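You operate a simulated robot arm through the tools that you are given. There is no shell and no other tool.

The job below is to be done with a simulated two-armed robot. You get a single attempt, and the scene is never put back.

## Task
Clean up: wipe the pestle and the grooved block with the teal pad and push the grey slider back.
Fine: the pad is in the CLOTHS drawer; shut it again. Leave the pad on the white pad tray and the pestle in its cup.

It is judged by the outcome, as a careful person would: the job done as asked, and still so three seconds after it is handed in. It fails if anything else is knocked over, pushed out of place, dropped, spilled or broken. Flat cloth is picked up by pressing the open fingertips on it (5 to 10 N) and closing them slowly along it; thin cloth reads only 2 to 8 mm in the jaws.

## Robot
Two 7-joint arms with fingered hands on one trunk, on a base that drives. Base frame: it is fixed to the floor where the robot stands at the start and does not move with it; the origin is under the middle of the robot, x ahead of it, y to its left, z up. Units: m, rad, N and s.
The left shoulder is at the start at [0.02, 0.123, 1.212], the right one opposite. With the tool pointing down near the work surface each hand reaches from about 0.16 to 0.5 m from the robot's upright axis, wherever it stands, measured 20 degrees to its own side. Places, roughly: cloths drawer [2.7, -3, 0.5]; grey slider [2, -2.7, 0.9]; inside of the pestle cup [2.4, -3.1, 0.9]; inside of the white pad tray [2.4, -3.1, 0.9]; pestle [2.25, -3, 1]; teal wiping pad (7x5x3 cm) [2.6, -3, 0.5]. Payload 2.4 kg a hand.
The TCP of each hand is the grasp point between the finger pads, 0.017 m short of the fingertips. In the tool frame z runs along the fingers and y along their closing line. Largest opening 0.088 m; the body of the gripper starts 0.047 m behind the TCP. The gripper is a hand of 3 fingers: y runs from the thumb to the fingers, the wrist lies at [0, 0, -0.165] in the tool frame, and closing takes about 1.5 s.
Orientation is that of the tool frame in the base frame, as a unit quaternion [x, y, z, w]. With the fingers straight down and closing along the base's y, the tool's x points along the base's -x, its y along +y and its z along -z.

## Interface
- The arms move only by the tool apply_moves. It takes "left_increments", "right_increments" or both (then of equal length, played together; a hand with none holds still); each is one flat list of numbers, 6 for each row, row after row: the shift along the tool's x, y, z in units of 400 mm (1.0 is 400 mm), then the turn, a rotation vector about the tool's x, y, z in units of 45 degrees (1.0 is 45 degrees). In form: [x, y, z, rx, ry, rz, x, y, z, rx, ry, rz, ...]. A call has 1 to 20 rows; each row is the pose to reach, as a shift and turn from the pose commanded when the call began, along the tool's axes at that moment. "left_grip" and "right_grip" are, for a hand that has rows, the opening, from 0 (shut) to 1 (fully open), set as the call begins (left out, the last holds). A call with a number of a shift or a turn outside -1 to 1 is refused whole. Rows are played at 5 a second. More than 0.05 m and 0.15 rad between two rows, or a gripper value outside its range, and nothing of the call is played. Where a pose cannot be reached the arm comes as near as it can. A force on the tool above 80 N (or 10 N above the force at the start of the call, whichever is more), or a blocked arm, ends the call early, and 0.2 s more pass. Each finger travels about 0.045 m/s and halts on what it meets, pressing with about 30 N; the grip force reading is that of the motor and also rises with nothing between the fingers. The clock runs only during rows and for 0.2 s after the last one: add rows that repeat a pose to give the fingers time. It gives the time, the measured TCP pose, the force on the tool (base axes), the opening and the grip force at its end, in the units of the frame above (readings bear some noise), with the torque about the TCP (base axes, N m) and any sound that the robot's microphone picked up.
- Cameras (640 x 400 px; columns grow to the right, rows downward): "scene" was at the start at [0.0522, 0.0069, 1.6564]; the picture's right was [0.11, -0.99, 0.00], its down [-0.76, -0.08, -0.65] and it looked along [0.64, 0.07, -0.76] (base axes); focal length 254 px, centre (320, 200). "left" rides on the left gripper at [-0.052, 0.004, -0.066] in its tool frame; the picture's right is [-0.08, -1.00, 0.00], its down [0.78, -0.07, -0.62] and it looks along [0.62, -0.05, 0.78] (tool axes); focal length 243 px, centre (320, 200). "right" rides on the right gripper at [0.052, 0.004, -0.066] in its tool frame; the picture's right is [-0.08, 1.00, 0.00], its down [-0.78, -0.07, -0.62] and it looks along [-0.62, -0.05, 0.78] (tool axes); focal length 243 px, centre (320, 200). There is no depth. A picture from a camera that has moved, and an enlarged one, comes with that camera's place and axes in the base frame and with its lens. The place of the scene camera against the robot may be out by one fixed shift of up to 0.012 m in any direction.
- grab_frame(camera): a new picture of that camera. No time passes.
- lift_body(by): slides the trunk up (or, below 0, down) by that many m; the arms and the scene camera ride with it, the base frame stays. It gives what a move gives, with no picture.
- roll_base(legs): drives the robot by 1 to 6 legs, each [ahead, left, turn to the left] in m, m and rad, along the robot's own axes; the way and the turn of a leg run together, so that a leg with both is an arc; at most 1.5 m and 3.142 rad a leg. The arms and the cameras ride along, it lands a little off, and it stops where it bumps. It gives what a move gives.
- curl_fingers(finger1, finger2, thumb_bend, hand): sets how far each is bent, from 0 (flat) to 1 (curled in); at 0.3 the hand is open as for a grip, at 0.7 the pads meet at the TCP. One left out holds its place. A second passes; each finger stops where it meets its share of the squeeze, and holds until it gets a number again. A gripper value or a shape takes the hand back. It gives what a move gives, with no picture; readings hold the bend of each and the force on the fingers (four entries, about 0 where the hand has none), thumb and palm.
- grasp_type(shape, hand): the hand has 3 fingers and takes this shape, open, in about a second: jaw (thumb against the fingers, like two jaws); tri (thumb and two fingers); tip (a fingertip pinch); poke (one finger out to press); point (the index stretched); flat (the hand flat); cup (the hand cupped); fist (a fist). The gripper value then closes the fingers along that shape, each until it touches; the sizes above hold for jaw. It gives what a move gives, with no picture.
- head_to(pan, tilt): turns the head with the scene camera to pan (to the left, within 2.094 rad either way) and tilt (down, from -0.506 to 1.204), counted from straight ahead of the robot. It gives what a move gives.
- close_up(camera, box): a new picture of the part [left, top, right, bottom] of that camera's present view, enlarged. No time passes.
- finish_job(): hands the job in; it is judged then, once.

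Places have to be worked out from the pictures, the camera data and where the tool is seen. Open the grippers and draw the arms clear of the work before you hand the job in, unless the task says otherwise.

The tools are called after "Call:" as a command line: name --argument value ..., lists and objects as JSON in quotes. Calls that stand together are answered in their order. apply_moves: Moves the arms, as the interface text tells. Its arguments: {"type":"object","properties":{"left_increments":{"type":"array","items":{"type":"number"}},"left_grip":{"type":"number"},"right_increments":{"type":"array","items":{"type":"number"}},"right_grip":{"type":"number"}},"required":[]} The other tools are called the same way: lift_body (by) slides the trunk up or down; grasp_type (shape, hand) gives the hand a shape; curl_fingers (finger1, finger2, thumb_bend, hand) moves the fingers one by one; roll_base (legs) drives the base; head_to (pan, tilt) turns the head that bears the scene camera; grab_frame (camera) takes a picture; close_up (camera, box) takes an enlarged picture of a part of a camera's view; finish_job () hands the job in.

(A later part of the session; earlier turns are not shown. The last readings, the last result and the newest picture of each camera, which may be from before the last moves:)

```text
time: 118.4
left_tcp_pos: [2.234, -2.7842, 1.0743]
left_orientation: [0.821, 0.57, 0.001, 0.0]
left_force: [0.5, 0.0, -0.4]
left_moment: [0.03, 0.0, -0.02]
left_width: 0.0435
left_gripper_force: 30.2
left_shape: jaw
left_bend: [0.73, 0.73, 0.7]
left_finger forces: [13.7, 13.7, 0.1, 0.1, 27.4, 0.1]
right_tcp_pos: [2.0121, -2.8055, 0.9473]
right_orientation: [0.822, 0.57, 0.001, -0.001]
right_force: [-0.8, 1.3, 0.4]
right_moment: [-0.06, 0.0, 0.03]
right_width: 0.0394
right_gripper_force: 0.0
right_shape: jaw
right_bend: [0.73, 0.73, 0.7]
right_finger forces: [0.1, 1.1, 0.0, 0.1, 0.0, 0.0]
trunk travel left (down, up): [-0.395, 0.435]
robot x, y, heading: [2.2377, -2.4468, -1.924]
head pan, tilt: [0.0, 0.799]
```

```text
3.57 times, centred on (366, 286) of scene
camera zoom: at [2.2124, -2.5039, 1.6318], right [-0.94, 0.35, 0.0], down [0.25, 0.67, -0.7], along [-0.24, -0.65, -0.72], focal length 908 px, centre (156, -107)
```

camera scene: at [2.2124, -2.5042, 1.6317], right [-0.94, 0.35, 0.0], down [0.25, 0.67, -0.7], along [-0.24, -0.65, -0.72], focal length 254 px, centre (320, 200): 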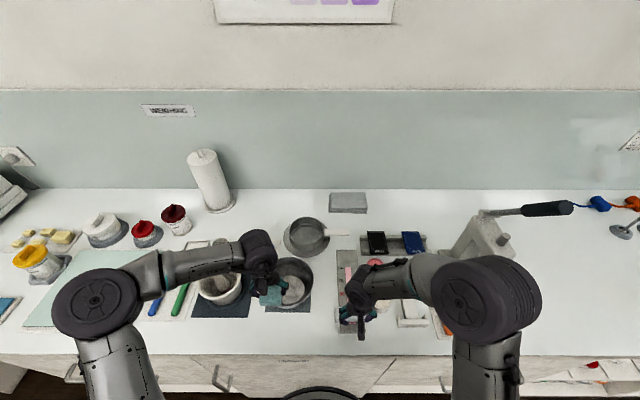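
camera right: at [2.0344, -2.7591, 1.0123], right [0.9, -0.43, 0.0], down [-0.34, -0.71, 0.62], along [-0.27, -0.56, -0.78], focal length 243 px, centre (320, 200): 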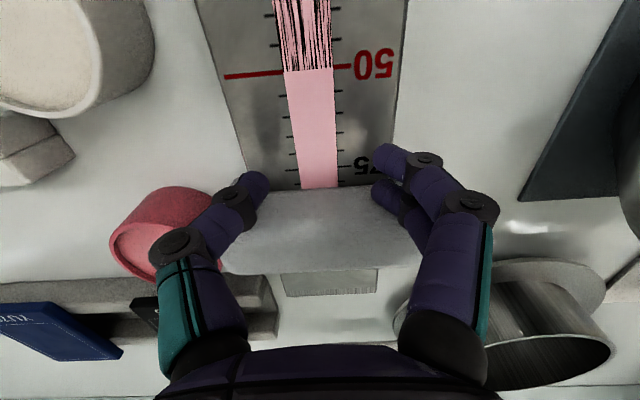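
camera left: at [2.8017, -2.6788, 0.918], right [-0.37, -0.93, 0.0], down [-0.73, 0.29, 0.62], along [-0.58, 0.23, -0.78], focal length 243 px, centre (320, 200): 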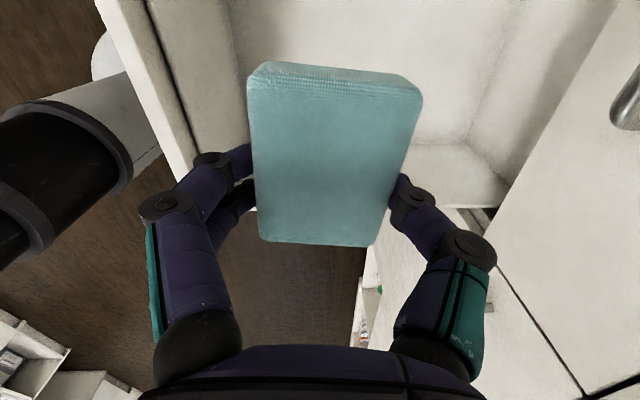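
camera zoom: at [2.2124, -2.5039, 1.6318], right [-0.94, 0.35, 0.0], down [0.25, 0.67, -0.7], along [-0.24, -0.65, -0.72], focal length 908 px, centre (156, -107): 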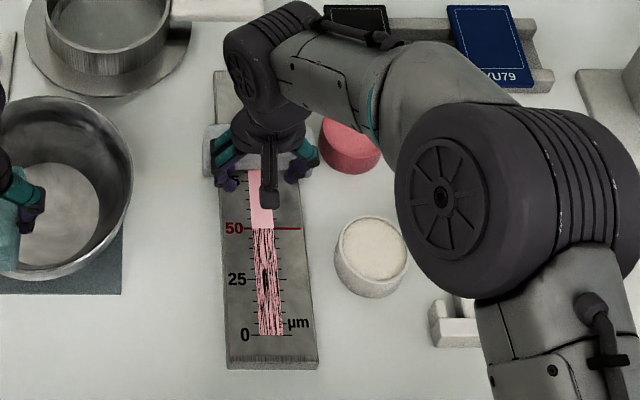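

The slider is at 75 and contact forces are tiny (~1.5 N), with the pink cup untouched so far. I push another 5.5 cm so that the slider clears the 100 mark.

Call:
apply_moves --right_increments '[-0.025, 0, 0, 0, 0, 0, -0.05, 0, 0, 0, 0, 0, -0.075, 0, 0, 0, 0, 0, -0.1, 0, 0, 0, 0, 0, -0.12, 0, 0, 0, 0, 0, -0.135, 0, 0, 0, 0, 0]' --right_grip 0.45

Call:
grab_frame --camera "right"

Call:
close_up --camera "scene" --box '[310, 230, 422, 342]'

```text
time: 119.8
left_tcp_pos: [2.2349, -2.7853, 1.0754]
left_orientation: [0.822, 0.57, 0.0, 0.0]
left_force: [0.2, 0.3, -0.1]
left_moment: [-0.01, 0.03, 0.01]
left_width: 0.0434
left_gripper_force: 30.1
left_shape: jaw
left_bend: [0.73, 0.73, 0.7]
left_finger forces: [13.6, 13.7, 0.0, 0.0, 27.4, 0.0]
right_tcp_pos: [1.9951, -2.8521, 0.9484]
right_orientation: [0.822, 0.57, 0.001, -0.001]
right_force: [-0.1, 0.3, 0.3]
right_moment: [0.04, 0.04, 0.05]
right_width: 0.0392
right_gripper_force: 0.0
right_shape: jaw
right_bend: [0.73, 0.73, 0.7]
right_finger forces: [0.1, 1.0, 0.1, 0.0, 0.0, 0.1]
right hand out of reach, approached as far as the arm can: row 6
trunk travel left (down, up): [-0.395, 0.435]
robot x, y, heading: [2.2423, -2.4455, -1.93]
head pan, tilt: [0.0, 0.799]
```

```text
taken
camera right: at [2.0175, -2.8054, 1.0128], right [0.9, -0.43, 0.0], down [-0.34, -0.71, 0.62], along [-0.27, -0.56, -0.79], focal length 243 px, centre (320, 200)
```

right: 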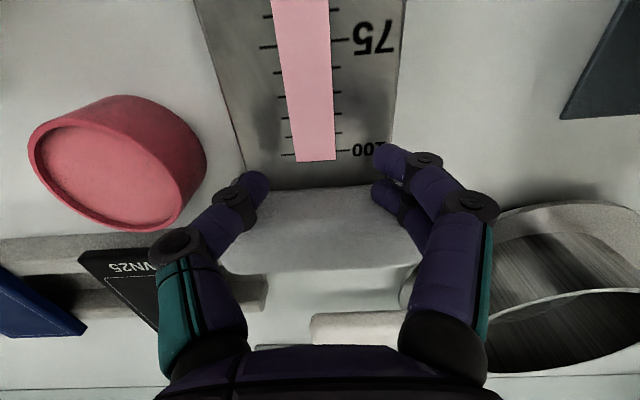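

```text
3.57 times, centred on (366, 286) of scene
camera zoom: at [2.2123, -2.5039, 1.6317], right [-0.94, 0.35, 0.0], down [0.25, 0.67, -0.7], along [-0.24, -0.65, -0.72], focal length 908 px, centre (156, -107)
```

zoom: 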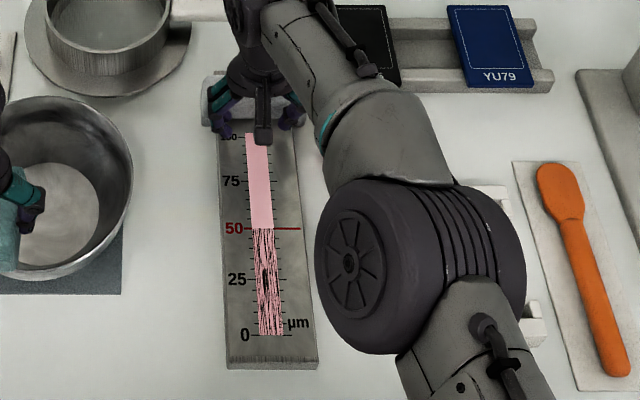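

The slider's near face is now about 19 mm past the 100 mark, and its far face is about 8 mm short of the block's end. The arm is at its reach limit, so I tilt the hand slightly and push the last 6 mm, feeling for a stop.

Call:
apply_moves --right_increments '[0, 0, 0, 0, -0.08, 0, -0.004, 0, 0, 0, -0.16, 0, -0.008, 0, 0, 0, -0.24, 0, -0.012, 0, 0, 0, -0.3, 0, -0.016, 0, 0, 0, -0.3, 0]' --right_grip 0.45

Call:
grab_frame --camera "right"

```text
time: 121.0
left_tcp_pos: [2.2347, -2.7853, 1.075]
left_orientation: [0.822, 0.57, 0.0, -0.001]
left_force: [0.4, 0.8, -0.6]
left_moment: [-0.02, 0.03, 0.01]
left_width: 0.0432
left_gripper_force: 30.4
left_shape: jaw
left_bend: [0.73, 0.73, 0.7]
left_finger forces: [13.6, 13.7, 0.1, 0.0, 27.4, 0.1]
right_tcp_pos: [1.9931, -2.8584, 0.9489]
right_orientation: [0.816, 0.566, -0.097, 0.067]
right_force: [-0.4, 1.1, 0.3]
right_moment: [0.03, 0.01, 0.04]
right_width: 0.0394
right_gripper_force: 0.0
right_shape: jaw
right_bend: [0.73, 0.73, 0.7]
right_finger forces: [0.1, 0.7, 0.0, 0.1, 0.1, 0.0]
trunk travel left (down, up): [-0.395, 0.435]
robot x, y, heading: [2.236, -2.4464, -1.929]
head pan, tilt: [0.0, 0.799]
```

```text
taken
camera right: at [2.0203, -2.7975, 0.9995], right [0.9, -0.43, 0.02], down [-0.28, -0.55, 0.79], along [-0.32, -0.72, -0.62], focal length 243 px, centre (320, 200)
```

right: 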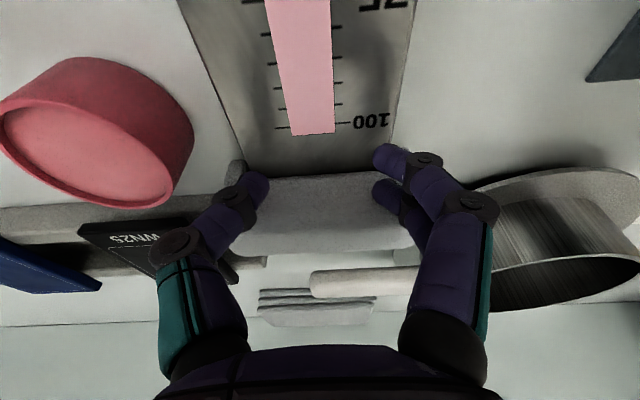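

The slider sits neatly at the far end, just past 100 and still on the block. I withdraw the right hand back and up, then re-level it.

Call:
apply_moves --right_increments '[0.02, 0, -0.01, 0, 0, 0, 0.05, 0, -0.03, 0, 0, 0, 0.1, 0, -0.1, 0, 0.1, 0, 0.15, 0, -0.2, 0, 0.2, 0, 0.22, 0, -0.28, 0, 0.3, 0, 0.3, 0, -0.35, 0, 0.3, 0, 0.4, 0, -0.4, 0, 0.3, 0]' --right_grip 0.45

Call:
grab_frame --camera "scene"

Call:
close_up --camera "scene" --box '[310, 230, 438, 310]'

```text
time: 122.6
left_tcp_pos: [2.2347, -2.7848, 1.0749]
left_orientation: [0.822, 0.57, 0.001, -0.001]
left_force: [0.0, -0.1, -1.1]
left_moment: [0.01, 0.0, 0.03]
left_width: 0.0433
left_gripper_force: 30.1
left_shape: jaw
left_bend: [0.73, 0.73, 0.7]
left_finger forces: [13.7, 13.7, 0.0, 0.0, 27.5, 0.0]
right_tcp_pos: [2.061, -2.6768, 1.0682]
right_orientation: [0.821, 0.57, 0.0, 0.0]
right_force: [-0.6, -0.3, -0.8]
right_moment: [-0.01, 0.03, 0.0]
right_width: 0.0393
right_gripper_force: 0.1
right_shape: jaw
right_bend: [0.73, 0.73, 0.7]
right_finger forces: [0.0, 0.0, 0.1, 0.0, 0.0, 0.0]
trunk travel left (down, up): [-0.395, 0.435]
robot x, y, heading: [2.2343, -2.4449, -1.929]
head pan, tilt: [0.0, 0.799]
```

```text
taken
camera scene: at [2.2126, -2.5032, 1.6318], right [-0.94, 0.35, 0.0], down [0.25, 0.67, -0.7], along [-0.24, -0.65, -0.72], focal length 254 px, centre (320, 200)
```

scene: 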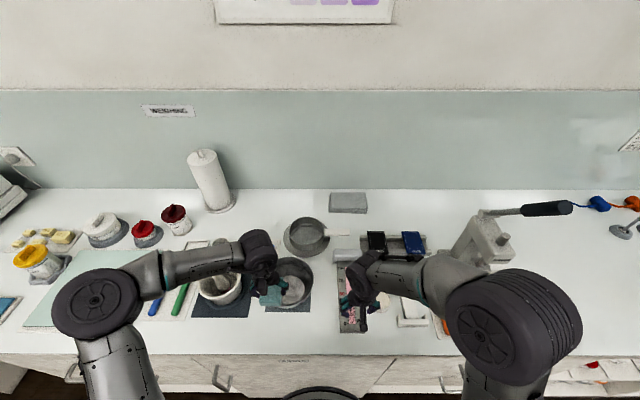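

```text
5.00 times, centred on (374, 270) of scene
camera zoom: at [2.2126, -2.5032, 1.6318], right [-0.94, 0.35, 0.0], down [0.25, 0.67, -0.7], along [-0.24, -0.65, -0.72], focal length 1272 px, centre (50, -150)
```

zoom: 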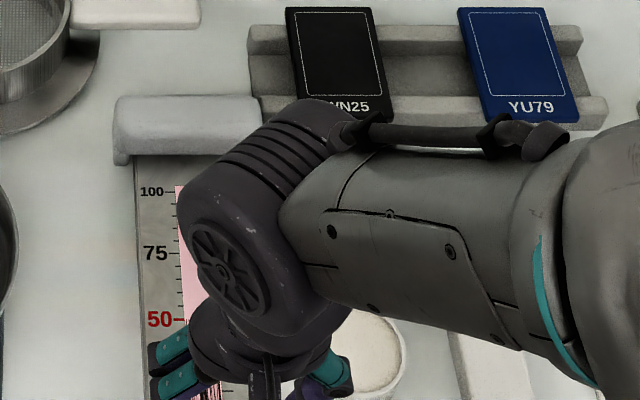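

The slider rests at the far end without touching the swatch holder or the cups. I tuck the right hand back and up, then shift the base 0.10 m to the right so that the left hand can sweep the whole groove.

Call:
apply_moves --right_increments '[0.04, -0.02, -0.04, 0, 0, 0, 0.08, -0.05, -0.08, 0, 0, 0, 0.1, -0.1, -0.12, 0, 0, 0, 0.1, -0.15, -0.15, 0, 0, 0]' --right_grip 0.45

Call:
roll_base --legs '[[0, -0.1, 0.004]]'

Call:
grab_frame --camera "scene"

Call:
grab_frame --camera "left"

```text
time: 123.6
left_tcp_pos: [2.2338, -2.7856, 1.0741]
left_orientation: [0.822, 0.57, 0.001, 0.0]
left_force: [-0.1, -0.2, 0.4]
left_moment: [0.0, 0.02, -0.01]
left_width: 0.0435
left_gripper_force: 30.6
left_shape: jaw
left_bend: [0.73, 0.73, 0.7]
left_finger forces: [13.7, 13.7, 0.0, 0.0, 27.3, 0.0]
right_tcp_pos: [2.0164, -2.6189, 1.128]
right_orientation: [0.822, 0.57, 0.001, -0.001]
right_force: [0.6, 0.2, -0.1]
right_moment: [0.01, 0.0, 0.04]
right_width: 0.0397
right_gripper_force: 0.0
right_shape: jaw
right_bend: [0.73, 0.73, 0.7]
right_finger forces: [0.0, 0.0, 0.1, 0.0, 0.1, 0.1]
trunk travel left (down, up): [-0.395, 0.435]
robot x, y, heading: [2.2353, -2.4459, -1.93]
head pan, tilt: [0.0, 0.799]
```

```text
time: 124.8
left_tcp_pos: [2.1413, -2.7497, 1.0751]
left_orientation: [0.82, 0.572, 0.001, 0.001]
left_force: [0.6, -0.3, 0.2]
left_moment: [0.02, -0.02, -0.02]
left_width: 0.0434
left_gripper_force: 29.7
left_shape: jaw
left_bend: [0.73, 0.73, 0.7]
left_finger forces: [13.7, 13.7, 0.1, 0.0, 27.4, 0.1]
right_tcp_pos: [1.9235, -2.5841, 1.1277]
right_orientation: [0.82, 0.572, 0.001, -0.001]
right_force: [0.5, -0.1, -1.2]
right_moment: [-0.03, 0.01, -0.03]
right_width: 0.0393
right_gripper_force: 0.0
right_shape: jaw
right_bend: [0.73, 0.73, 0.7]
right_finger forces: [0.0, 0.1, 0.1, 0.0, 0.0, 0.0]
trunk travel left (down, up): [-0.395, 0.435]
robot x, y, heading: [2.1451, -2.4092, -1.924]
head pan, tilt: [0.0, 0.799]
```

```text
taken
camera scene: at [2.1166, -2.4684, 1.6318], right [-0.94, 0.35, 0.0], down [0.25, 0.67, -0.7], along [-0.24, -0.65, -0.72], focal length 254 px, centre (320, 200)
```

scene: 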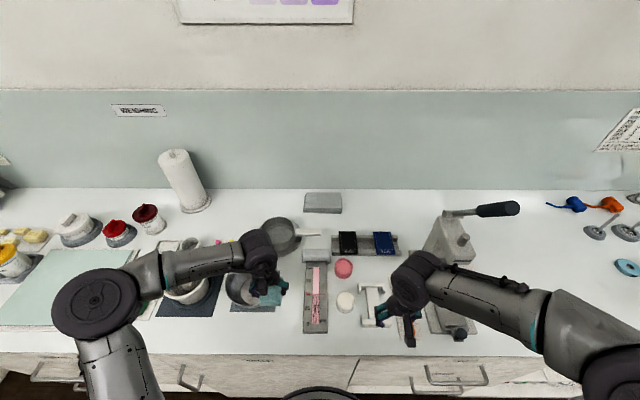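

```text
taken
camera left: at [2.1274, -2.8006, 1.1414], right [-0.96, 0.27, 0.0], down [0.21, 0.76, 0.62], along [0.17, 0.6, -0.78], focal length 243 px, centre (320, 200)
```

left: 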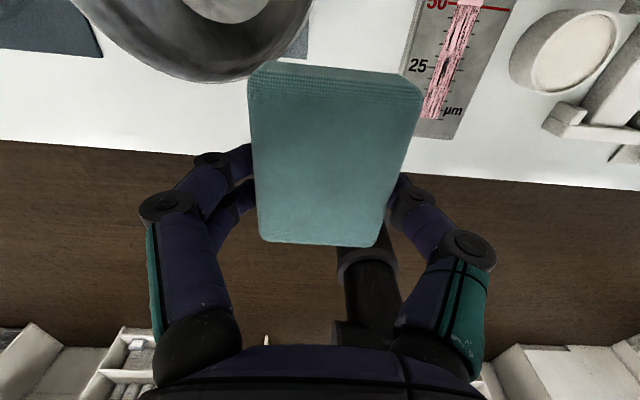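

The gauge is now clearly visible between the arms. I enlarge it to fix its position relative to the left hand.

Call:
close_up --camera "scene" --box '[256, 225, 384, 345]'

Call:
close_up --camera "left" --box '[240, 0, 560, 200]'

```text
3.33 times, centred on (320, 285) of scene
camera zoom: at [2.1166, -2.4684, 1.6318], right [-0.94, 0.35, 0.0], down [0.25, 0.67, -0.7], along [-0.24, -0.65, -0.72], focal length 848 px, centre (320, -83)
```

zoom: 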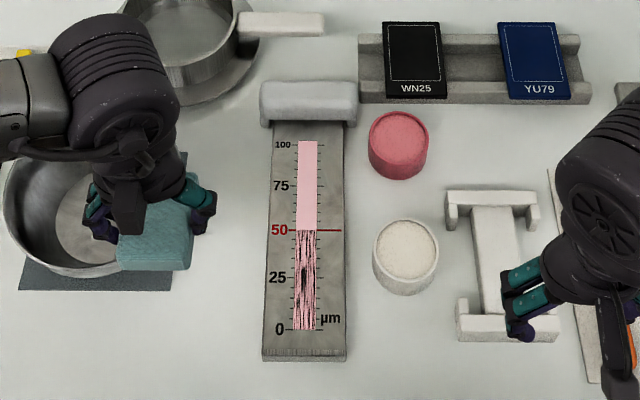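

```text
2.00 times, centred on (400, 100) of left
camera zoom: at [2.1274, -2.8006, 1.1414], right [-0.96, 0.27, 0.0], down [0.21, 0.76, 0.62], along [0.17, 0.6, -0.78], focal length 485 px, centre (160, 400)
```

zoom: 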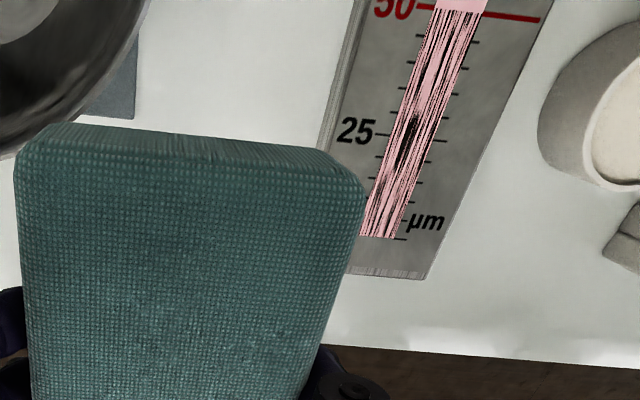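

Left-camera geometry puts the groove centre 0.100 m to the right of the TCP, with the smear running from f 1.821 to 1.987. The pad's bottom is about 41 mm below the TCP. I bring the pad above the far end of the smear, just short of the slider.

Call:
apply_moves --left_increments '[-0.03, -0.05, 0, 0, 0, 0, -0.08, -0.1, 0.02, 0, 0, 0, -0.13, -0.15, 0.05, 0, 0, 0, -0.18, -0.2, 0.08, 0, 0, 0, -0.23, -0.25, 0.11, 0, 0, 0, -0.28, -0.25, 0.138, 0, 0, 0]' --left_grip 0.42

Call:
close_up --camera "scene" --box '[256, 225, 384, 345]'

Call:
grab_frame --camera "left"

```text
time: 126.2
left_tcp_pos: [2.0094, -2.8195, 1.0203]
left_orientation: [0.82, 0.572, 0.0, 0.001]
left_force: [0.7, -1.0, -0.8]
left_moment: [-0.02, 0.01, -0.02]
left_width: 0.0431
left_gripper_force: 30.5
left_shape: jaw
left_bend: [0.73, 0.73, 0.7]
left_finger forces: [13.7, 13.7, 0.1, 0.0, 27.3, 0.1]
right_tcp_pos: [1.9253, -2.5852, 1.1278]
right_orientation: [0.82, 0.572, 0.001, -0.001]
right_force: [-0.9, -0.1, 0.2]
right_moment: [-0.01, -0.02, 0.0]
right_width: 0.0396
right_gripper_force: 0.1
right_shape: jaw
right_bend: [0.73, 0.73, 0.7]
right_finger forces: [0.0, 0.0, 0.1, 0.0, 0.1, 0.1]
trunk travel left (down, up): [-0.395, 0.435]
robot x, y, heading: [2.1423, -2.4128, -1.923]
head pan, tilt: [0.0, 0.799]
```

```text
3.33 times, centred on (320, 285) of scene
camera zoom: at [2.1182, -2.4693, 1.6317], right [-0.94, 0.34, 0.0], down [0.25, 0.67, -0.7], along [-0.24, -0.65, -0.72], focal length 848 px, centre (320, -83)
```

zoom: 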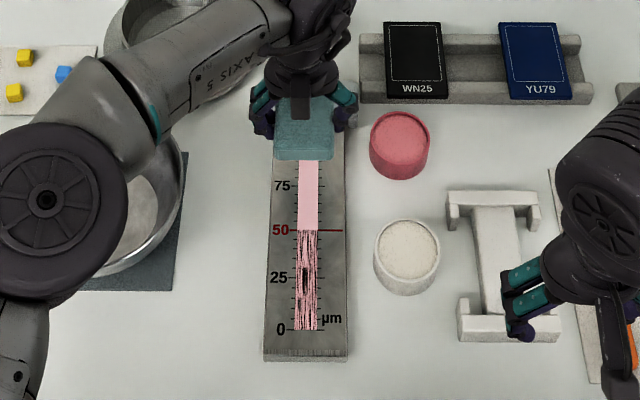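

```text
taken
camera left: at [1.9957, -2.8714, 1.0862], right [-0.96, 0.27, 0.0], down [0.21, 0.76, 0.62], along [0.17, 0.6, -0.78], focal length 243 px, centre (320, 200)
```

left: 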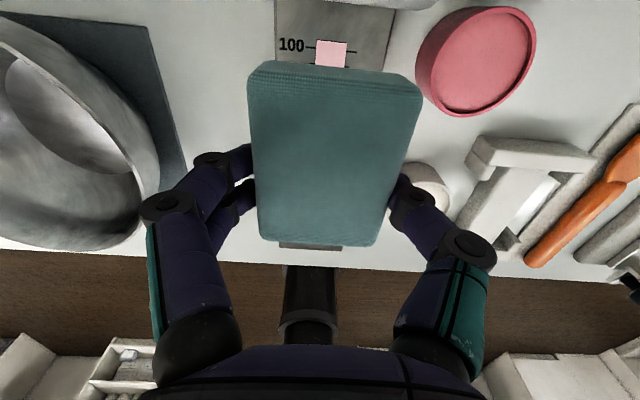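

The pad is aligned over the groove (within 3 mm), with its far edge at f ≈ 1.987. I shift it 8 mm forward and lower it to just above the block.

Call:
apply_moves --left_increments '[-0.02, -0.002, 0.05, 0, 0, 0, -0.02, -0.002, 0.1, 0, 0, 0, -0.02, -0.002, 0.125, 0, 0, 0, -0.02, -0.002, 0.138, 0, 0, 0]' --left_grip 0.42

Call:
apply_moves --left_increments '[0, 0, 0.004, 0, 0, 0, 0, 0, 0.004, 0, 0, 0]' --left_grip 0.42

Call:
close_up --camera "scene" --box '[256, 225, 384, 345]'

```text
time: 127.2
left_tcp_pos: [2.0073, -2.828, 0.9638]
left_orientation: [0.82, 0.572, -0.001, 0.0]
left_force: [0.2, 0.6, 0.1]
left_moment: [-0.01, 0.0, -0.02]
left_width: 0.0432
left_gripper_force: 29.7
left_shape: jaw
left_bend: [0.73, 0.73, 0.7]
left_finger forces: [13.7, 13.8, 0.0, 0.0, 27.4, 0.1]
right_tcp_pos: [1.9241, -2.5849, 1.1287]
right_orientation: [0.82, 0.572, 0.001, 0.0]
right_force: [1.0, -0.9, -0.4]
right_moment: [-0.04, 0.0, 0.02]
right_width: 0.0394
right_gripper_force: 0.0
right_shape: jaw
right_bend: [0.73, 0.73, 0.7]
right_finger forces: [0.1, 0.0, 0.0, 0.0, 0.0, 0.0]
trunk travel left (down, up): [-0.395, 0.435]
robot x, y, heading: [2.1423, -2.4112, -1.919]
head pan, tilt: [0.0, 0.799]
```

```text
time: 127.8
left_tcp_pos: [2.0066, -2.8273, 0.9642]
left_orientation: [0.82, 0.572, -0.001, 0.0]
left_force: [-0.2, 0.7, -0.4]
left_moment: [-0.01, 0.03, 0.01]
left_width: 0.0434
left_gripper_force: 30.4
left_shape: jaw
left_bend: [0.73, 0.73, 0.7]
left_finger forces: [13.6, 13.7, 0.0, 0.1, 27.4, 0.0]
right_tcp_pos: [1.9239, -2.5859, 1.1283]
right_orientation: [0.82, 0.573, 0.001, 0.0]
right_force: [0.1, 1.2, -0.2]
right_moment: [-0.02, 0.01, 0.02]
right_width: 0.0396
right_gripper_force: 0.1
right_shape: jaw
right_bend: [0.73, 0.73, 0.7]
right_finger forces: [0.1, 0.0, 0.1, 0.1, 0.1, 0.0]
trunk travel left (down, up): [-0.395, 0.435]
robot x, y, heading: [2.1481, -2.4034, -1.927]
head pan, tilt: [0.0, 0.799]
```

```text
3.33 times, centred on (320, 285) of scene
camera zoom: at [2.1183, -2.4691, 1.6318], right [-0.94, 0.34, 0.0], down [0.25, 0.67, -0.7], along [-0.24, -0.65, -0.72], focal length 848 px, centre (320, -83)
```

zoom: 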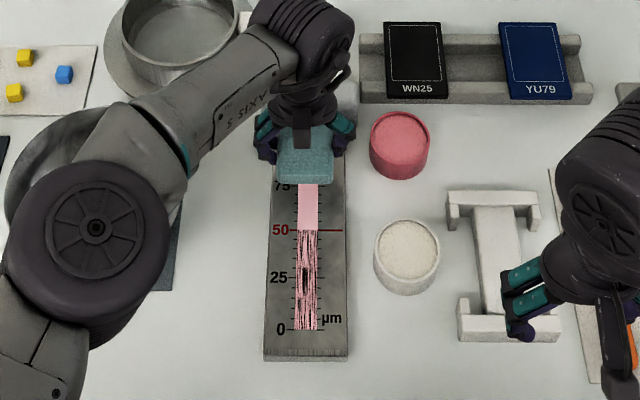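

No contact yet at TCP z 0.964. I lower in 2 mm steps to feel the block.

Call:
apply_moves --left_increments '[0, 0, 0.005, 0, 0, 0, 0, 0, 0.01, 0, 0, 0, 0, 0, 0.01, 0, 0, 0]' --left_grip 0.42

Call:
apply_moves --left_increments '[0, 0, 0.005, 0, 0, 0, 0, 0, 0.01, 0, 0, 0, 0, 0, 0.01, 0, 0, 0]' --left_grip 0.42

```text
time: 128.6
left_tcp_pos: [2.0061, -2.8294, 0.9594]
left_orientation: [0.82, 0.572, 0.001, 0.0]
left_force: [-0.2, -0.8, 0.3]
left_moment: [-0.02, 0.01, -0.03]
left_width: 0.0434
left_gripper_force: 29.8
left_shape: jaw
left_bend: [0.73, 0.73, 0.7]
left_finger forces: [13.7, 13.6, 0.0, 0.1, 27.4, 0.0]
right_tcp_pos: [1.9255, -2.5848, 1.1269]
right_orientation: [0.82, 0.572, 0.0, 0.0]
right_force: [0.2, -1.3, 0.8]
right_moment: [0.02, 0.0, -0.04]
right_width: 0.0395
right_gripper_force: 0.0
right_shape: jaw
right_bend: [0.73, 0.73, 0.7]
right_finger forces: [0.0, 0.0, 0.0, 0.0, 0.0, 0.1]
trunk travel left (down, up): [-0.395, 0.435]
robot x, y, heading: [2.1431, -2.4091, -1.922]
head pan, tilt: [0.0, 0.799]
```

```text
time: 129.4
left_tcp_pos: [2.0062, -2.828, 0.955]
left_orientation: [0.82, 0.572, 0.0, 0.0]
left_force: [-0.3, -0.3, 0.2]
left_moment: [-0.02, 0.02, -0.03]
left_width: 0.0432
left_gripper_force: 29.9
left_shape: jaw
left_bend: [0.73, 0.73, 0.7]
left_finger forces: [13.7, 13.7, 0.1, 0.0, 27.4, 0.1]
right_tcp_pos: [1.9243, -2.585, 1.1266]
right_orientation: [0.821, 0.572, 0.001, -0.001]
right_force: [0.1, 0.6, -0.3]
right_moment: [-0.01, -0.01, 0.0]
right_width: 0.0395
right_gripper_force: 0.0
right_shape: jaw
right_bend: [0.73, 0.73, 0.7]
right_finger forces: [0.1, 0.1, 0.0, 0.1, 0.0, 0.0]
trunk travel left (down, up): [-0.395, 0.435]
robot x, y, heading: [2.1427, -2.4149, -1.926]
head pan, tilt: [0.0, 0.799]
```

Still no contact at 0.955. I go on down in small steps.

Call:
apply_moves --left_increments '[0, 0, 0.004, 0, 0, 0, 0, 0, 0.008, 0, 0, 0, 0, 0, 0.008, 0, 0, 0]' --left_grip 0.42

Call:
apply_moves --left_increments '[0, 0, 0.004, 0, 0, 0, 0, 0, 0.008, 0, 0, 0, 0, 0, 0.008, 0, 0, 0]' --left_grip 0.42

```text
time: 130.2
left_tcp_pos: [2.0055, -2.8275, 0.9524]
left_orientation: [0.82, 0.573, 0.001, 0.0]
left_force: [-0.4, 0.6, 0.2]
left_moment: [0.01, -0.01, 0.03]
left_width: 0.0435
left_gripper_force: 30.2
left_shape: jaw
left_bend: [0.73, 0.73, 0.7]
left_finger forces: [13.7, 13.6, 0.1, 0.1, 27.4, 0.0]
right_tcp_pos: [1.925, -2.5846, 1.127]
right_orientation: [0.821, 0.571, 0.001, -0.001]
right_force: [-1.0, -0.9, 0.3]
right_moment: [0.0, -0.01, 0.02]
right_width: 0.0396
right_gripper_force: 0.0
right_shape: jaw
right_bend: [0.73, 0.73, 0.7]
right_finger forces: [0.0, 0.0, 0.0, 0.0, 0.0, 0.1]
trunk travel left (down, up): [-0.395, 0.435]
robot x, y, heading: [2.1465, -2.406, -1.924]
head pan, tilt: [0.0, 0.799]
```

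```text
time: 131.0
left_tcp_pos: [2.0064, -2.8277, 0.949]
left_orientation: [0.82, 0.572, -0.001, 0.0]
left_force: [0.5, -0.4, 0.1]
left_moment: [-0.04, -0.02, 0.0]
left_width: 0.0432
left_gripper_force: 30.0
left_shape: jaw
left_bend: [0.73, 0.73, 0.7]
left_finger forces: [13.8, 13.8, 0.0, 0.0, 27.4, 0.0]
right_tcp_pos: [1.9256, -2.586, 1.1278]
right_orientation: [0.82, 0.572, 0.001, -0.001]
right_force: [0.1, -0.8, -0.3]
right_moment: [0.02, -0.03, 0.0]
right_width: 0.0394
right_gripper_force: 0.1
right_shape: jaw
right_bend: [0.73, 0.73, 0.7]
right_finger forces: [0.0, 0.1, 0.0, 0.0, 0.0, 0.1]
trunk travel left (down, up): [-0.395, 0.435]
robot x, y, heading: [2.1439, -2.409, -1.925]
head pan, tilt: [0.0, 0.799]
```

No contact at 0.949 yet, so I check the gap visually before lowering further.

Call:
grab_frame --camera "left"

Call:
close_up --camera "scene" --box '[280, 240, 360, 290]'

```text
taken
camera left: at [1.9928, -2.879, 1.0147], right [-0.96, 0.27, 0.0], down [0.21, 0.76, 0.62], along [0.16, 0.6, -0.78], focal length 243 px, centre (320, 200)
```

left: 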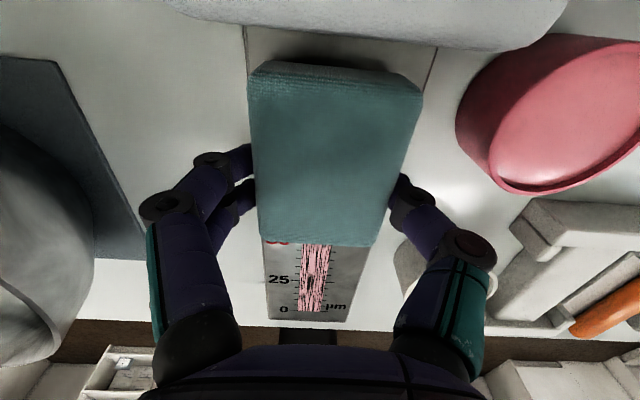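

```text
8.00 times, centred on (320, 265) of scene
camera zoom: at [2.1183, -2.4691, 1.6318], right [-0.94, 0.34, 0.0], down [0.25, 0.67, -0.7], along [-0.24, -0.65, -0.72], focal length 2035 px, centre (320, -320)
```

zoom: 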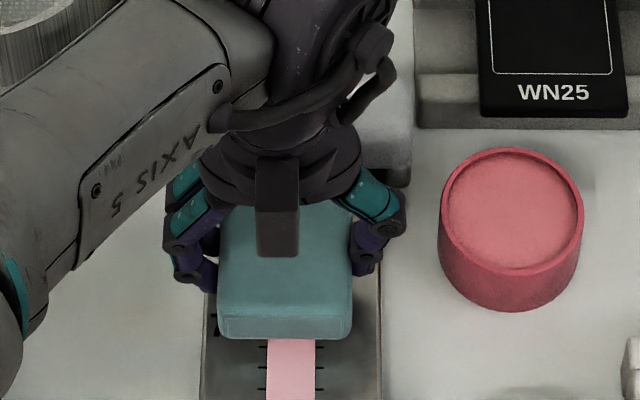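

The pad is well placed, with a small gap to the slider. I lower in further 2–3 mm steps.

Call:
apply_moves --left_increments '[0, 0, 0.004, 0, 0, 0, 0, 0, 0.008, 0, 0, 0, 0, 0, 0.008, 0, 0, 0]' --left_grip 0.42

Call:
apply_moves --left_increments '[0, 0, 0.004, 0, 0, 0, 0, 0, 0.008, 0, 0, 0, 0, 0, 0.008, 0, 0, 0]' --left_grip 0.42

```text
time: 131.8
left_tcp_pos: [2.0064, -2.8272, 0.9449]
left_orientation: [0.82, 0.572, 0.0, 0.0]
left_force: [0.5, 0.4, -0.6]
left_moment: [0.02, -0.03, 0.03]
left_width: 0.0436
left_gripper_force: 30.1
left_shape: jaw
left_bend: [0.73, 0.73, 0.7]
left_finger forces: [13.6, 13.7, 0.1, 0.0, 27.3, 0.0]
right_tcp_pos: [1.9248, -2.5854, 1.1278]
right_orientation: [0.82, 0.572, 0.0, -0.001]
right_force: [0.1, -0.2, 1.3]
right_moment: [-0.01, -0.01, 0.03]
right_width: 0.0395
right_gripper_force: 0.0
right_shape: jaw
right_bend: [0.73, 0.73, 0.7]
right_finger forces: [0.0, 0.0, 0.1, 0.0, 0.0, 0.0]
trunk travel left (down, up): [-0.395, 0.435]
robot x, y, heading: [2.1449, -2.4094, -1.925]
head pan, tilt: [0.0, 0.799]
```

```text
time: 132.6
left_tcp_pos: [2.0062, -2.8284, 0.943]
left_orientation: [0.82, 0.572, 0.0, 0.0]
left_force: [0.3, -0.4, 0.6]
left_moment: [-0.03, 0.02, 0.0]
left_width: 0.0434
left_gripper_force: 29.8
left_shape: jaw
left_bend: [0.73, 0.73, 0.7]
left_finger forces: [13.6, 13.6, 0.0, 0.0, 27.4, 0.0]
right_tcp_pos: [1.9243, -2.5848, 1.127]
right_orientation: [0.82, 0.572, 0.0, -0.001]
right_force: [-0.4, 0.3, 0.5]
right_moment: [0.0, 0.0, -0.04]
right_width: 0.0397
right_gripper_force: 0.1
right_shape: jaw
right_bend: [0.73, 0.73, 0.7]
right_finger forces: [0.0, 0.0, 0.1, 0.0, 0.0, 0.0]
trunk travel left (down, up): [-0.395, 0.435]
robot x, y, heading: [2.1448, -2.4104, -1.92]
head pan, tilt: [0.0, 0.799]
```

Still free at 0.943. I continue lowering carefully, 2 mm at a time.

Call:
apply_moves --left_increments '[0, 0, 0.005, 0, 0, 0, 0, 0, 0.005, 0, 0, 0]' --left_grip 0.42

Call:
apply_moves --left_increments '[0, 0, 0.005, 0, 0, 0, 0, 0, 0.005, 0, 0, 0]' --left_grip 0.42

Call:
apply_moves --left_increments '[0, 0, 0.005, 0, 0, 0, 0, 0, 0.005, 0, 0, 0]' --left_grip 0.42

```text
time: 133.2
left_tcp_pos: [2.0061, -2.8267, 0.9402]
left_orientation: [0.82, 0.572, 0.0, 0.0]
left_force: [1.1, -0.7, 3.1]
left_moment: [0.02, -0.04, -0.02]
left_width: 0.0433
left_gripper_force: 29.8
left_shape: jaw
left_bend: [0.73, 0.73, 0.7]
left_finger forces: [14.1, 14.0, 0.1, 0.0, 27.7, 0.0]
right_tcp_pos: [1.9248, -2.5861, 1.1286]
right_orientation: [0.82, 0.572, 0.001, 0.0]
right_force: [0.1, -0.6, -0.6]
right_moment: [-0.03, -0.02, -0.03]
right_width: 0.0396
right_gripper_force: 0.1
right_shape: jaw
right_bend: [0.73, 0.73, 0.7]
right_finger forces: [0.0, 0.0, 0.0, 0.0, 0.0, 0.1]
trunk travel left (down, up): [-0.395, 0.435]
robot x, y, heading: [2.1445, -2.4096, -1.928]
head pan, tilt: [0.0, 0.799]
```

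```text
time: 133.8
left_tcp_pos: [2.0056, -2.827, 0.9416]
left_orientation: [0.82, 0.572, 0.0, 0.0]
left_force: [1.3, -1.6, 14.9]
left_moment: [-0.04, -0.05, 0.02]
left_width: 0.0431
left_gripper_force: 29.7
left_shape: jaw
left_bend: [0.73, 0.73, 0.7]
left_finger forces: [15.2, 15.1, 0.0, 0.0, 29.5, 0.0]
right_tcp_pos: [1.9256, -2.5843, 1.1284]
right_orientation: [0.82, 0.572, 0.0, 0.0]
right_force: [-0.2, 0.3, -0.2]
right_moment: [0.02, 0.01, -0.02]
right_width: 0.0399
right_gripper_force: 0.1
right_shape: jaw
right_bend: [0.73, 0.73, 0.7]
right_finger forces: [0.1, 0.1, 0.1, 0.0, 0.0, 0.1]
trunk travel left (down, up): [-0.395, 0.435]
robot x, y, heading: [2.1441, -2.4112, -1.926]
head pan, tilt: [0.0, 0.799]
```

```text
time: 134.4
left_tcp_pos: [2.0064, -2.8273, 0.9377]
left_orientation: [0.82, 0.572, -0.001, 0.001]
left_force: [1.1, -3.6, 28.9]
left_moment: [-0.07, 0.0, -0.01]
left_width: 0.0429
left_gripper_force: 30.6
left_shape: jaw
left_bend: [0.74, 0.74, 0.7]
left_finger forces: [16.4, 16.3, 0.1, 0.0, 30.7, 0.1]
right_tcp_pos: [1.9265, -2.5831, 1.1285]
right_orientation: [0.82, 0.572, 0.0, 0.001]
right_force: [-0.8, 0.3, 0.0]
right_moment: [0.01, 0.0, 0.02]
right_width: 0.0397
right_gripper_force: 0.1
right_shape: jaw
right_bend: [0.73, 0.73, 0.7]
right_finger forces: [0.0, 0.1, 0.1, 0.0, 0.1, 0.0]
trunk travel left (down, up): [-0.395, 0.435]
robot x, y, heading: [2.1447, -2.4118, -1.924]
head pan, tilt: [0.0, 0.799]
```

Contact is found at TCP z ≈ 0.941, and the force is now 29 N. I ease up to about 12 N and drag the pad toward me along the groove in one long stroke.

Call:
apply_moves --left_increments '[0, 0, -0.007, 0, 0, 0, 0.03, 0, -0.007, 0, 0, 0, 0.06, 0, -0.007, 0, 0, 0, 0.09, 0, -0.007, 0, 0, 0, 0.12, 0, -0.007, 0, 0, 0]' --left_grip 0.42

Call:
grab_frame --camera "left"

Call:
close_up --camera "scene" --box '[256, 225, 384, 345]'

```text
time: 135.6
left_tcp_pos: [2.0226, -2.7817, 0.9389]
left_orientation: [0.82, 0.573, 0.0, 0.0]
left_force: [-1.1, -4.6, 8.6]
left_moment: [-0.04, -0.01, -0.01]
left_width: 0.0427
left_gripper_force: 30.0
left_shape: jaw
left_bend: [0.74, 0.74, 0.7]
left_finger forces: [15.8, 15.8, 0.1, 0.0, 31.3, 0.0]
right_tcp_pos: [1.9247, -2.585, 1.1286]
right_orientation: [0.82, 0.572, 0.001, -0.001]
right_force: [-0.6, 0.3, 0.0]
right_moment: [0.0, -0.01, -0.02]
right_width: 0.0398
right_gripper_force: 0.1
right_shape: jaw
right_bend: [0.73, 0.73, 0.7]
right_finger forces: [0.0, 0.0, 0.0, 0.0, 0.0, 0.0]
trunk travel left (down, up): [-0.395, 0.435]
robot x, y, heading: [2.1457, -2.4129, -1.924]
head pan, tilt: [0.0, 0.799]
```

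```text
taken
camera left: at [2.0098, -2.8332, 1.0053], right [-0.96, 0.26, 0.0], down [0.21, 0.76, 0.62], along [0.16, 0.6, -0.78], focal length 243 px, centre (320, 200)
```

left: 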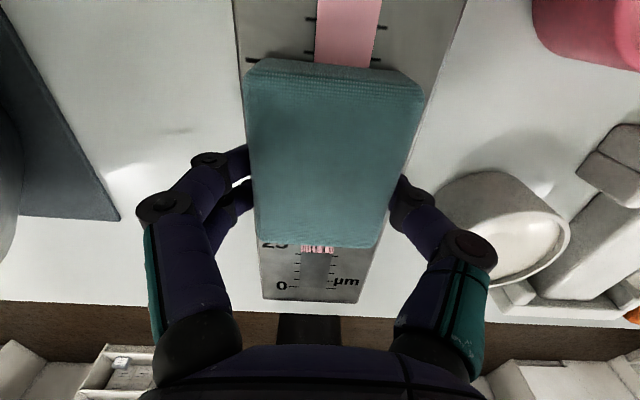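

```text
3.33 times, centred on (320, 285) of scene
camera zoom: at [2.1183, -2.4693, 1.6317], right [-0.94, 0.34, 0.0], down [0.25, 0.67, -0.7], along [-0.24, -0.65, -0.72], focal length 848 px, centre (320, -83)
```

zoom: 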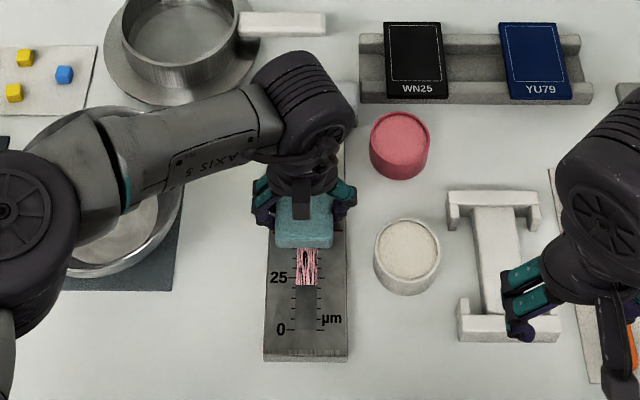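

Wiping works: the smear is already shrinking (its lower part is gone), with about 9 N of contact force. I continue the stroke to the near end.

Call:
apply_moves --left_increments '[0.04, 0, 0, 0, 0, 0, 0.08, 0, 0, 0, 0, 0, 0.12, 0, 0, 0, 0, 0, 0.16, 0, 0, 0, 0, 0, 0.2, 0, 0, 0, 0, 0, 0.24, 0, 0, 0, 0, 0, 0.27, 0, 0, 0, 0, 0]' --left_grip 0.42

Call:
grab_frame --camera "left"

Call:
close_up --camera "scene" --box '[256, 225, 384, 345]'

```text
time: 137.2
left_tcp_pos: [2.0603, -2.6809, 0.9396]
left_orientation: [0.82, 0.572, -0.001, 0.001]
left_force: [-1.6, -3.9, 7.3]
left_moment: [-0.05, 0.03, -0.01]
left_width: 0.0427
left_gripper_force: 29.1
left_shape: jaw
left_bend: [0.74, 0.74, 0.7]
left_finger forces: [15.7, 15.5, 0.0, 0.0, 30.9, 0.0]
right_tcp_pos: [1.925, -2.5857, 1.1273]
right_orientation: [0.82, 0.572, 0.001, -0.001]
right_force: [-0.4, -0.1, -0.4]
right_moment: [0.03, 0.01, 0.0]
right_width: 0.0396
right_gripper_force: 0.1
right_shape: jaw
right_bend: [0.73, 0.73, 0.7]
right_finger forces: [0.0, 0.0, 0.0, 0.0, 0.1, 0.1]
trunk travel left (down, up): [-0.395, 0.435]
robot x, y, heading: [2.1485, -2.4141, -1.925]
head pan, tilt: [0.0, 0.799]
```

```text
taken
camera left: at [2.0468, -2.7328, 1.0056], right [-0.96, 0.26, 0.0], down [0.21, 0.76, 0.62], along [0.16, 0.6, -0.78], focal length 243 px, centre (320, 200)
```

left: 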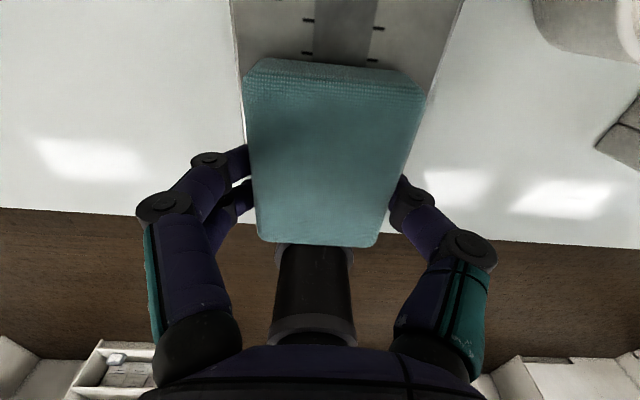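

```text
3.33 times, centred on (320, 285) of scene
camera zoom: at [2.1182, -2.4696, 1.6318], right [-0.94, 0.34, 0.0], down [0.25, 0.67, -0.7], along [-0.24, -0.65, -0.72], focal length 848 px, centre (320, -83)
```

zoom: 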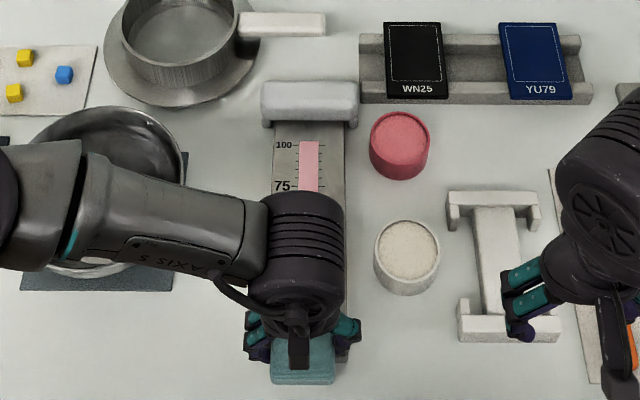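

Everything below about 70 is wiped; a pink remnant remains at 75–100. I stroke forward again up to just short of the slider and then back.

Call:
apply_moves --left_increments '[-0.05, 0, 0.002, 0, 0, 0, -0.1, 0, 0.003, 0, 0, 0, -0.15, 0, 0.003, 0, 0, 0, -0.2, 0, 0.003, 0, 0, 0, -0.25, 0, 0.003, 0, 0, 0, -0.3, 0, 0.003, 0, 0, 0, -0.34, 0, 0.003, 0, 0, 0, -0.37, 0, 0.003, 0, 0, 0, -0.385, 0, 0.003, 0, 0, 0]' --left_grip 0.42

Call:
grab_frame --camera "left"

Call:
close_up --camera "scene" --box '[256, 225, 384, 345]'

```text
time: 139.2
left_tcp_pos: [2.0061, -2.8244, 0.9375]
left_orientation: [0.821, 0.571, -0.002, 0.001]
left_force: [2.7, 7.2, 10.8]
left_moment: [0.05, -0.07, -0.01]
left_width: 0.043
left_gripper_force: 29.9
left_shape: jaw
left_bend: [0.74, 0.74, 0.7]
left_finger forces: [15.7, 15.5, 0.0, 0.0, 31.0, 0.1]
right_tcp_pos: [1.9249, -2.584, 1.128]
right_orientation: [0.82, 0.572, 0.0, -0.001]
right_force: [0.7, -0.7, 0.0]
right_moment: [-0.04, -0.04, 0.0]
right_width: 0.0392
right_gripper_force: 0.2
right_shape: jaw
right_bend: [0.73, 0.73, 0.7]
right_finger forces: [0.0, 0.0, 0.1, 0.0, 0.0, 0.0]
trunk travel left (down, up): [-0.395, 0.435]
robot x, y, heading: [2.1431, -2.4108, -1.918]
head pan, tilt: [0.0, 0.799]
```

```text
taken
camera left: at [1.9933, -2.8754, 1.0046], right [-0.96, 0.27, 0.0], down [0.21, 0.76, 0.62], along [0.16, 0.6, -0.78], focal length 243 px, centre (320, 200)
```

left: 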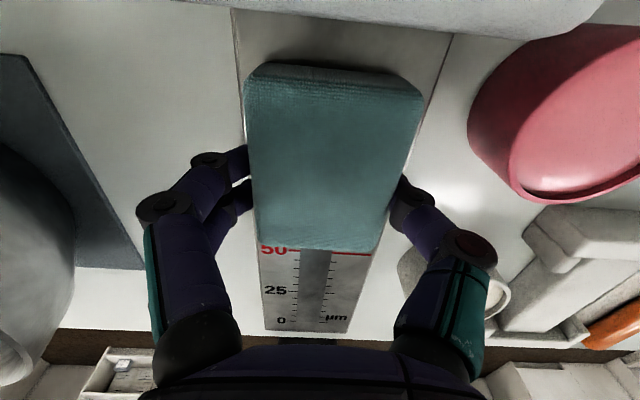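

```text
3.33 times, centred on (320, 285) of scene
camera zoom: at [2.1191, -2.4669, 1.6318], right [-0.94, 0.34, 0.0], down [0.25, 0.67, -0.7], along [-0.24, -0.66, -0.72], focal length 848 px, centre (320, -83)
```

zoom: 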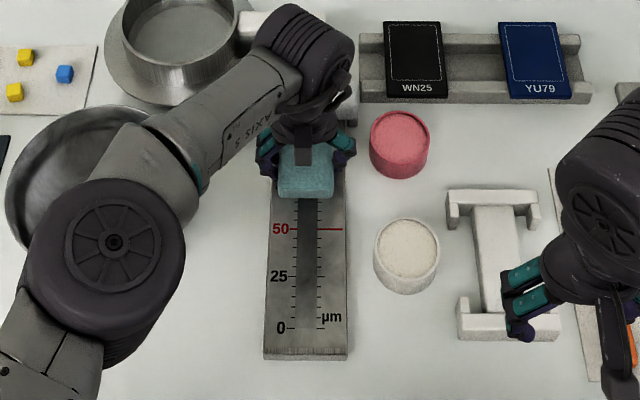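

The groove is clean up to the pad, and the gap to the slider is still visible. I go 4 mm further forward, then drag all the way back once more.

Call:
apply_moves --left_increments '[-0.01, 0, 0, 0, 0, 0, 0.02, 0, 0, 0, 0, 0, 0.06, 0, 0, 0, 0, 0, 0.1, 0, 0, 0, 0, 0, 0.14, 0, 0, 0, 0, 0, 0.18, 0, 0, 0, 0, 0, 0.22, 0, 0, 0, 0, 0, 0.26, 0, 0, 0, 0, 0, 0.3, 0, 0, 0, 0, 0, 0.34, 0, 0, 0, 0, 0, 0.37, 0, 0, 0, 0, 0]' --left_grip 0.42

Call:
close_up --camera "scene" --box '[256, 225, 384, 345]'

Call:
grab_frame --camera "left"

```text
time: 141.6
left_tcp_pos: [2.059, -2.6864, 0.9386]
left_orientation: [0.821, 0.572, 0.001, 0.0]
left_force: [-2.4, -6.2, 8.9]
left_moment: [-0.1, -0.01, -0.02]
left_width: 0.0428
left_gripper_force: 30.1
left_shape: jaw
left_bend: [0.74, 0.74, 0.7]
left_finger forces: [15.8, 15.6, 0.1, 0.0, 30.7, 0.0]
right_tcp_pos: [1.9248, -2.5856, 1.1276]
right_orientation: [0.82, 0.572, 0.001, -0.001]
right_force: [-0.5, 0.0, 0.1]
right_moment: [-0.01, 0.04, -0.01]
right_width: 0.0396
right_gripper_force: 0.0
right_shape: jaw
right_bend: [0.73, 0.73, 0.7]
right_finger forces: [0.0, 0.1, 0.0, 0.0, 0.0, 0.0]
trunk travel left (down, up): [-0.395, 0.435]
robot x, y, heading: [2.1452, -2.4072, -1.924]
head pan, tilt: [0.0, 0.799]
```

```text
3.33 times, centred on (320, 285) of scene
camera zoom: at [2.1183, -2.4694, 1.6317], right [-0.94, 0.34, 0.0], down [0.25, 0.67, -0.7], along [-0.24, -0.65, -0.72], focal length 848 px, centre (320, -83)
```

zoom: 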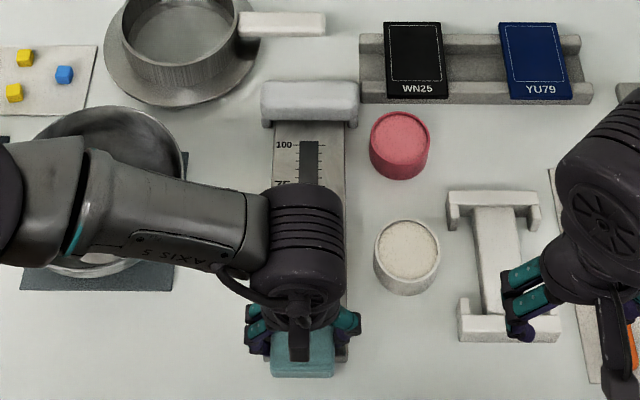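

```text
taken
camera left: at [2.045, -2.7375, 1.0042], right [-0.96, 0.26, 0.0], down [0.21, 0.76, 0.62], along [0.17, 0.6, -0.78], focal length 243 px, centre (320, 200)
```

left: 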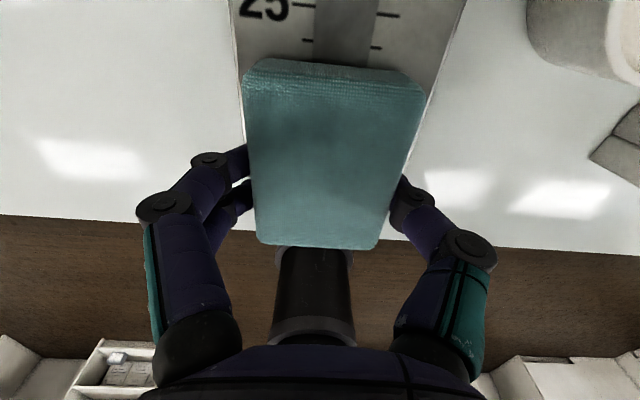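

The far end of the groove is clean now too. I lift the pad off and check the whole block.

Call:
apply_moves --left_increments '[0, 0, -0.05, 0, 0, 0, 0.02, 0.04, -0.12, 0, 0, 0, 0.05, 0.12, -0.2, 0, 0, 0, 0.08, 0.22, -0.25, 0, 0, 0, 0.08, 0.32, -0.3, 0, 0, 0]' --left_grip 0.42

Call:
close_up --camera "scene" --box '[256, 225, 384, 345]'

Call:
grab_frame --camera "scene"

```text
time: 142.8
left_tcp_pos: [2.1895, -2.7007, 1.0581]
left_orientation: [0.821, 0.572, -0.001, 0.0]
left_force: [0.2, 0.0, -0.9]
left_moment: [-0.01, -0.02, -0.01]
left_width: 0.0429
left_gripper_force: 30.0
left_shape: jaw
left_bend: [0.74, 0.74, 0.7]
left_finger forces: [15.4, 15.3, 0.0, 0.0, 30.7, 0.0]
right_tcp_pos: [1.9253, -2.5845, 1.1286]
right_orientation: [0.82, 0.572, 0.0, -0.002]
right_force: [0.0, -0.1, 0.4]
right_moment: [0.04, -0.01, 0.0]
right_width: 0.0396
right_gripper_force: 0.1
right_shape: jaw
right_bend: [0.73, 0.73, 0.7]
right_finger forces: [0.0, 0.0, 0.0, 0.0, 0.0, 0.0]
trunk travel left (down, up): [-0.395, 0.435]
robot x, y, heading: [2.1423, -2.4107, -1.92]
head pan, tilt: [0.0, 0.799]
```

```text
3.33 times, centred on (320, 285) of scene
camera zoom: at [2.1192, -2.4688, 1.6318], right [-0.94, 0.35, 0.0], down [0.25, 0.67, -0.7], along [-0.24, -0.65, -0.72], focal length 848 px, centre (320, -83)
```

zoom: 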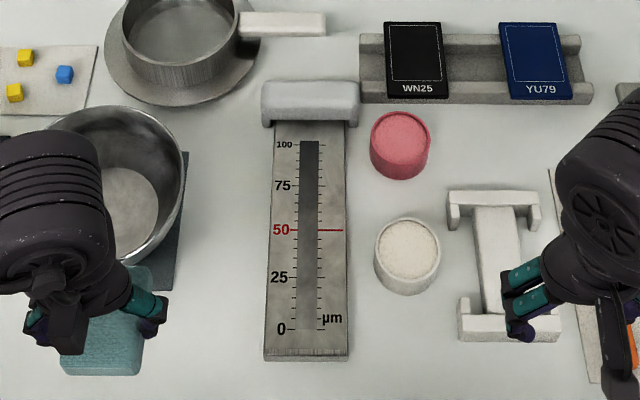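

```text
taken
camera scene: at [2.1192, -2.4688, 1.6318], right [-0.94, 0.35, 0.0], down [0.25, 0.67, -0.7], along [-0.24, -0.65, -0.72], focal length 254 px, centre (320, 200)
```

scene: 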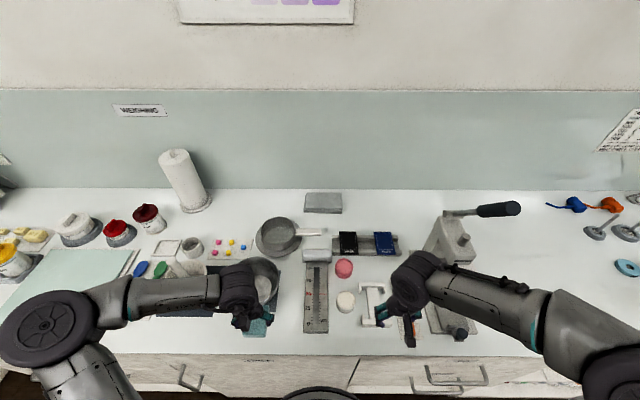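

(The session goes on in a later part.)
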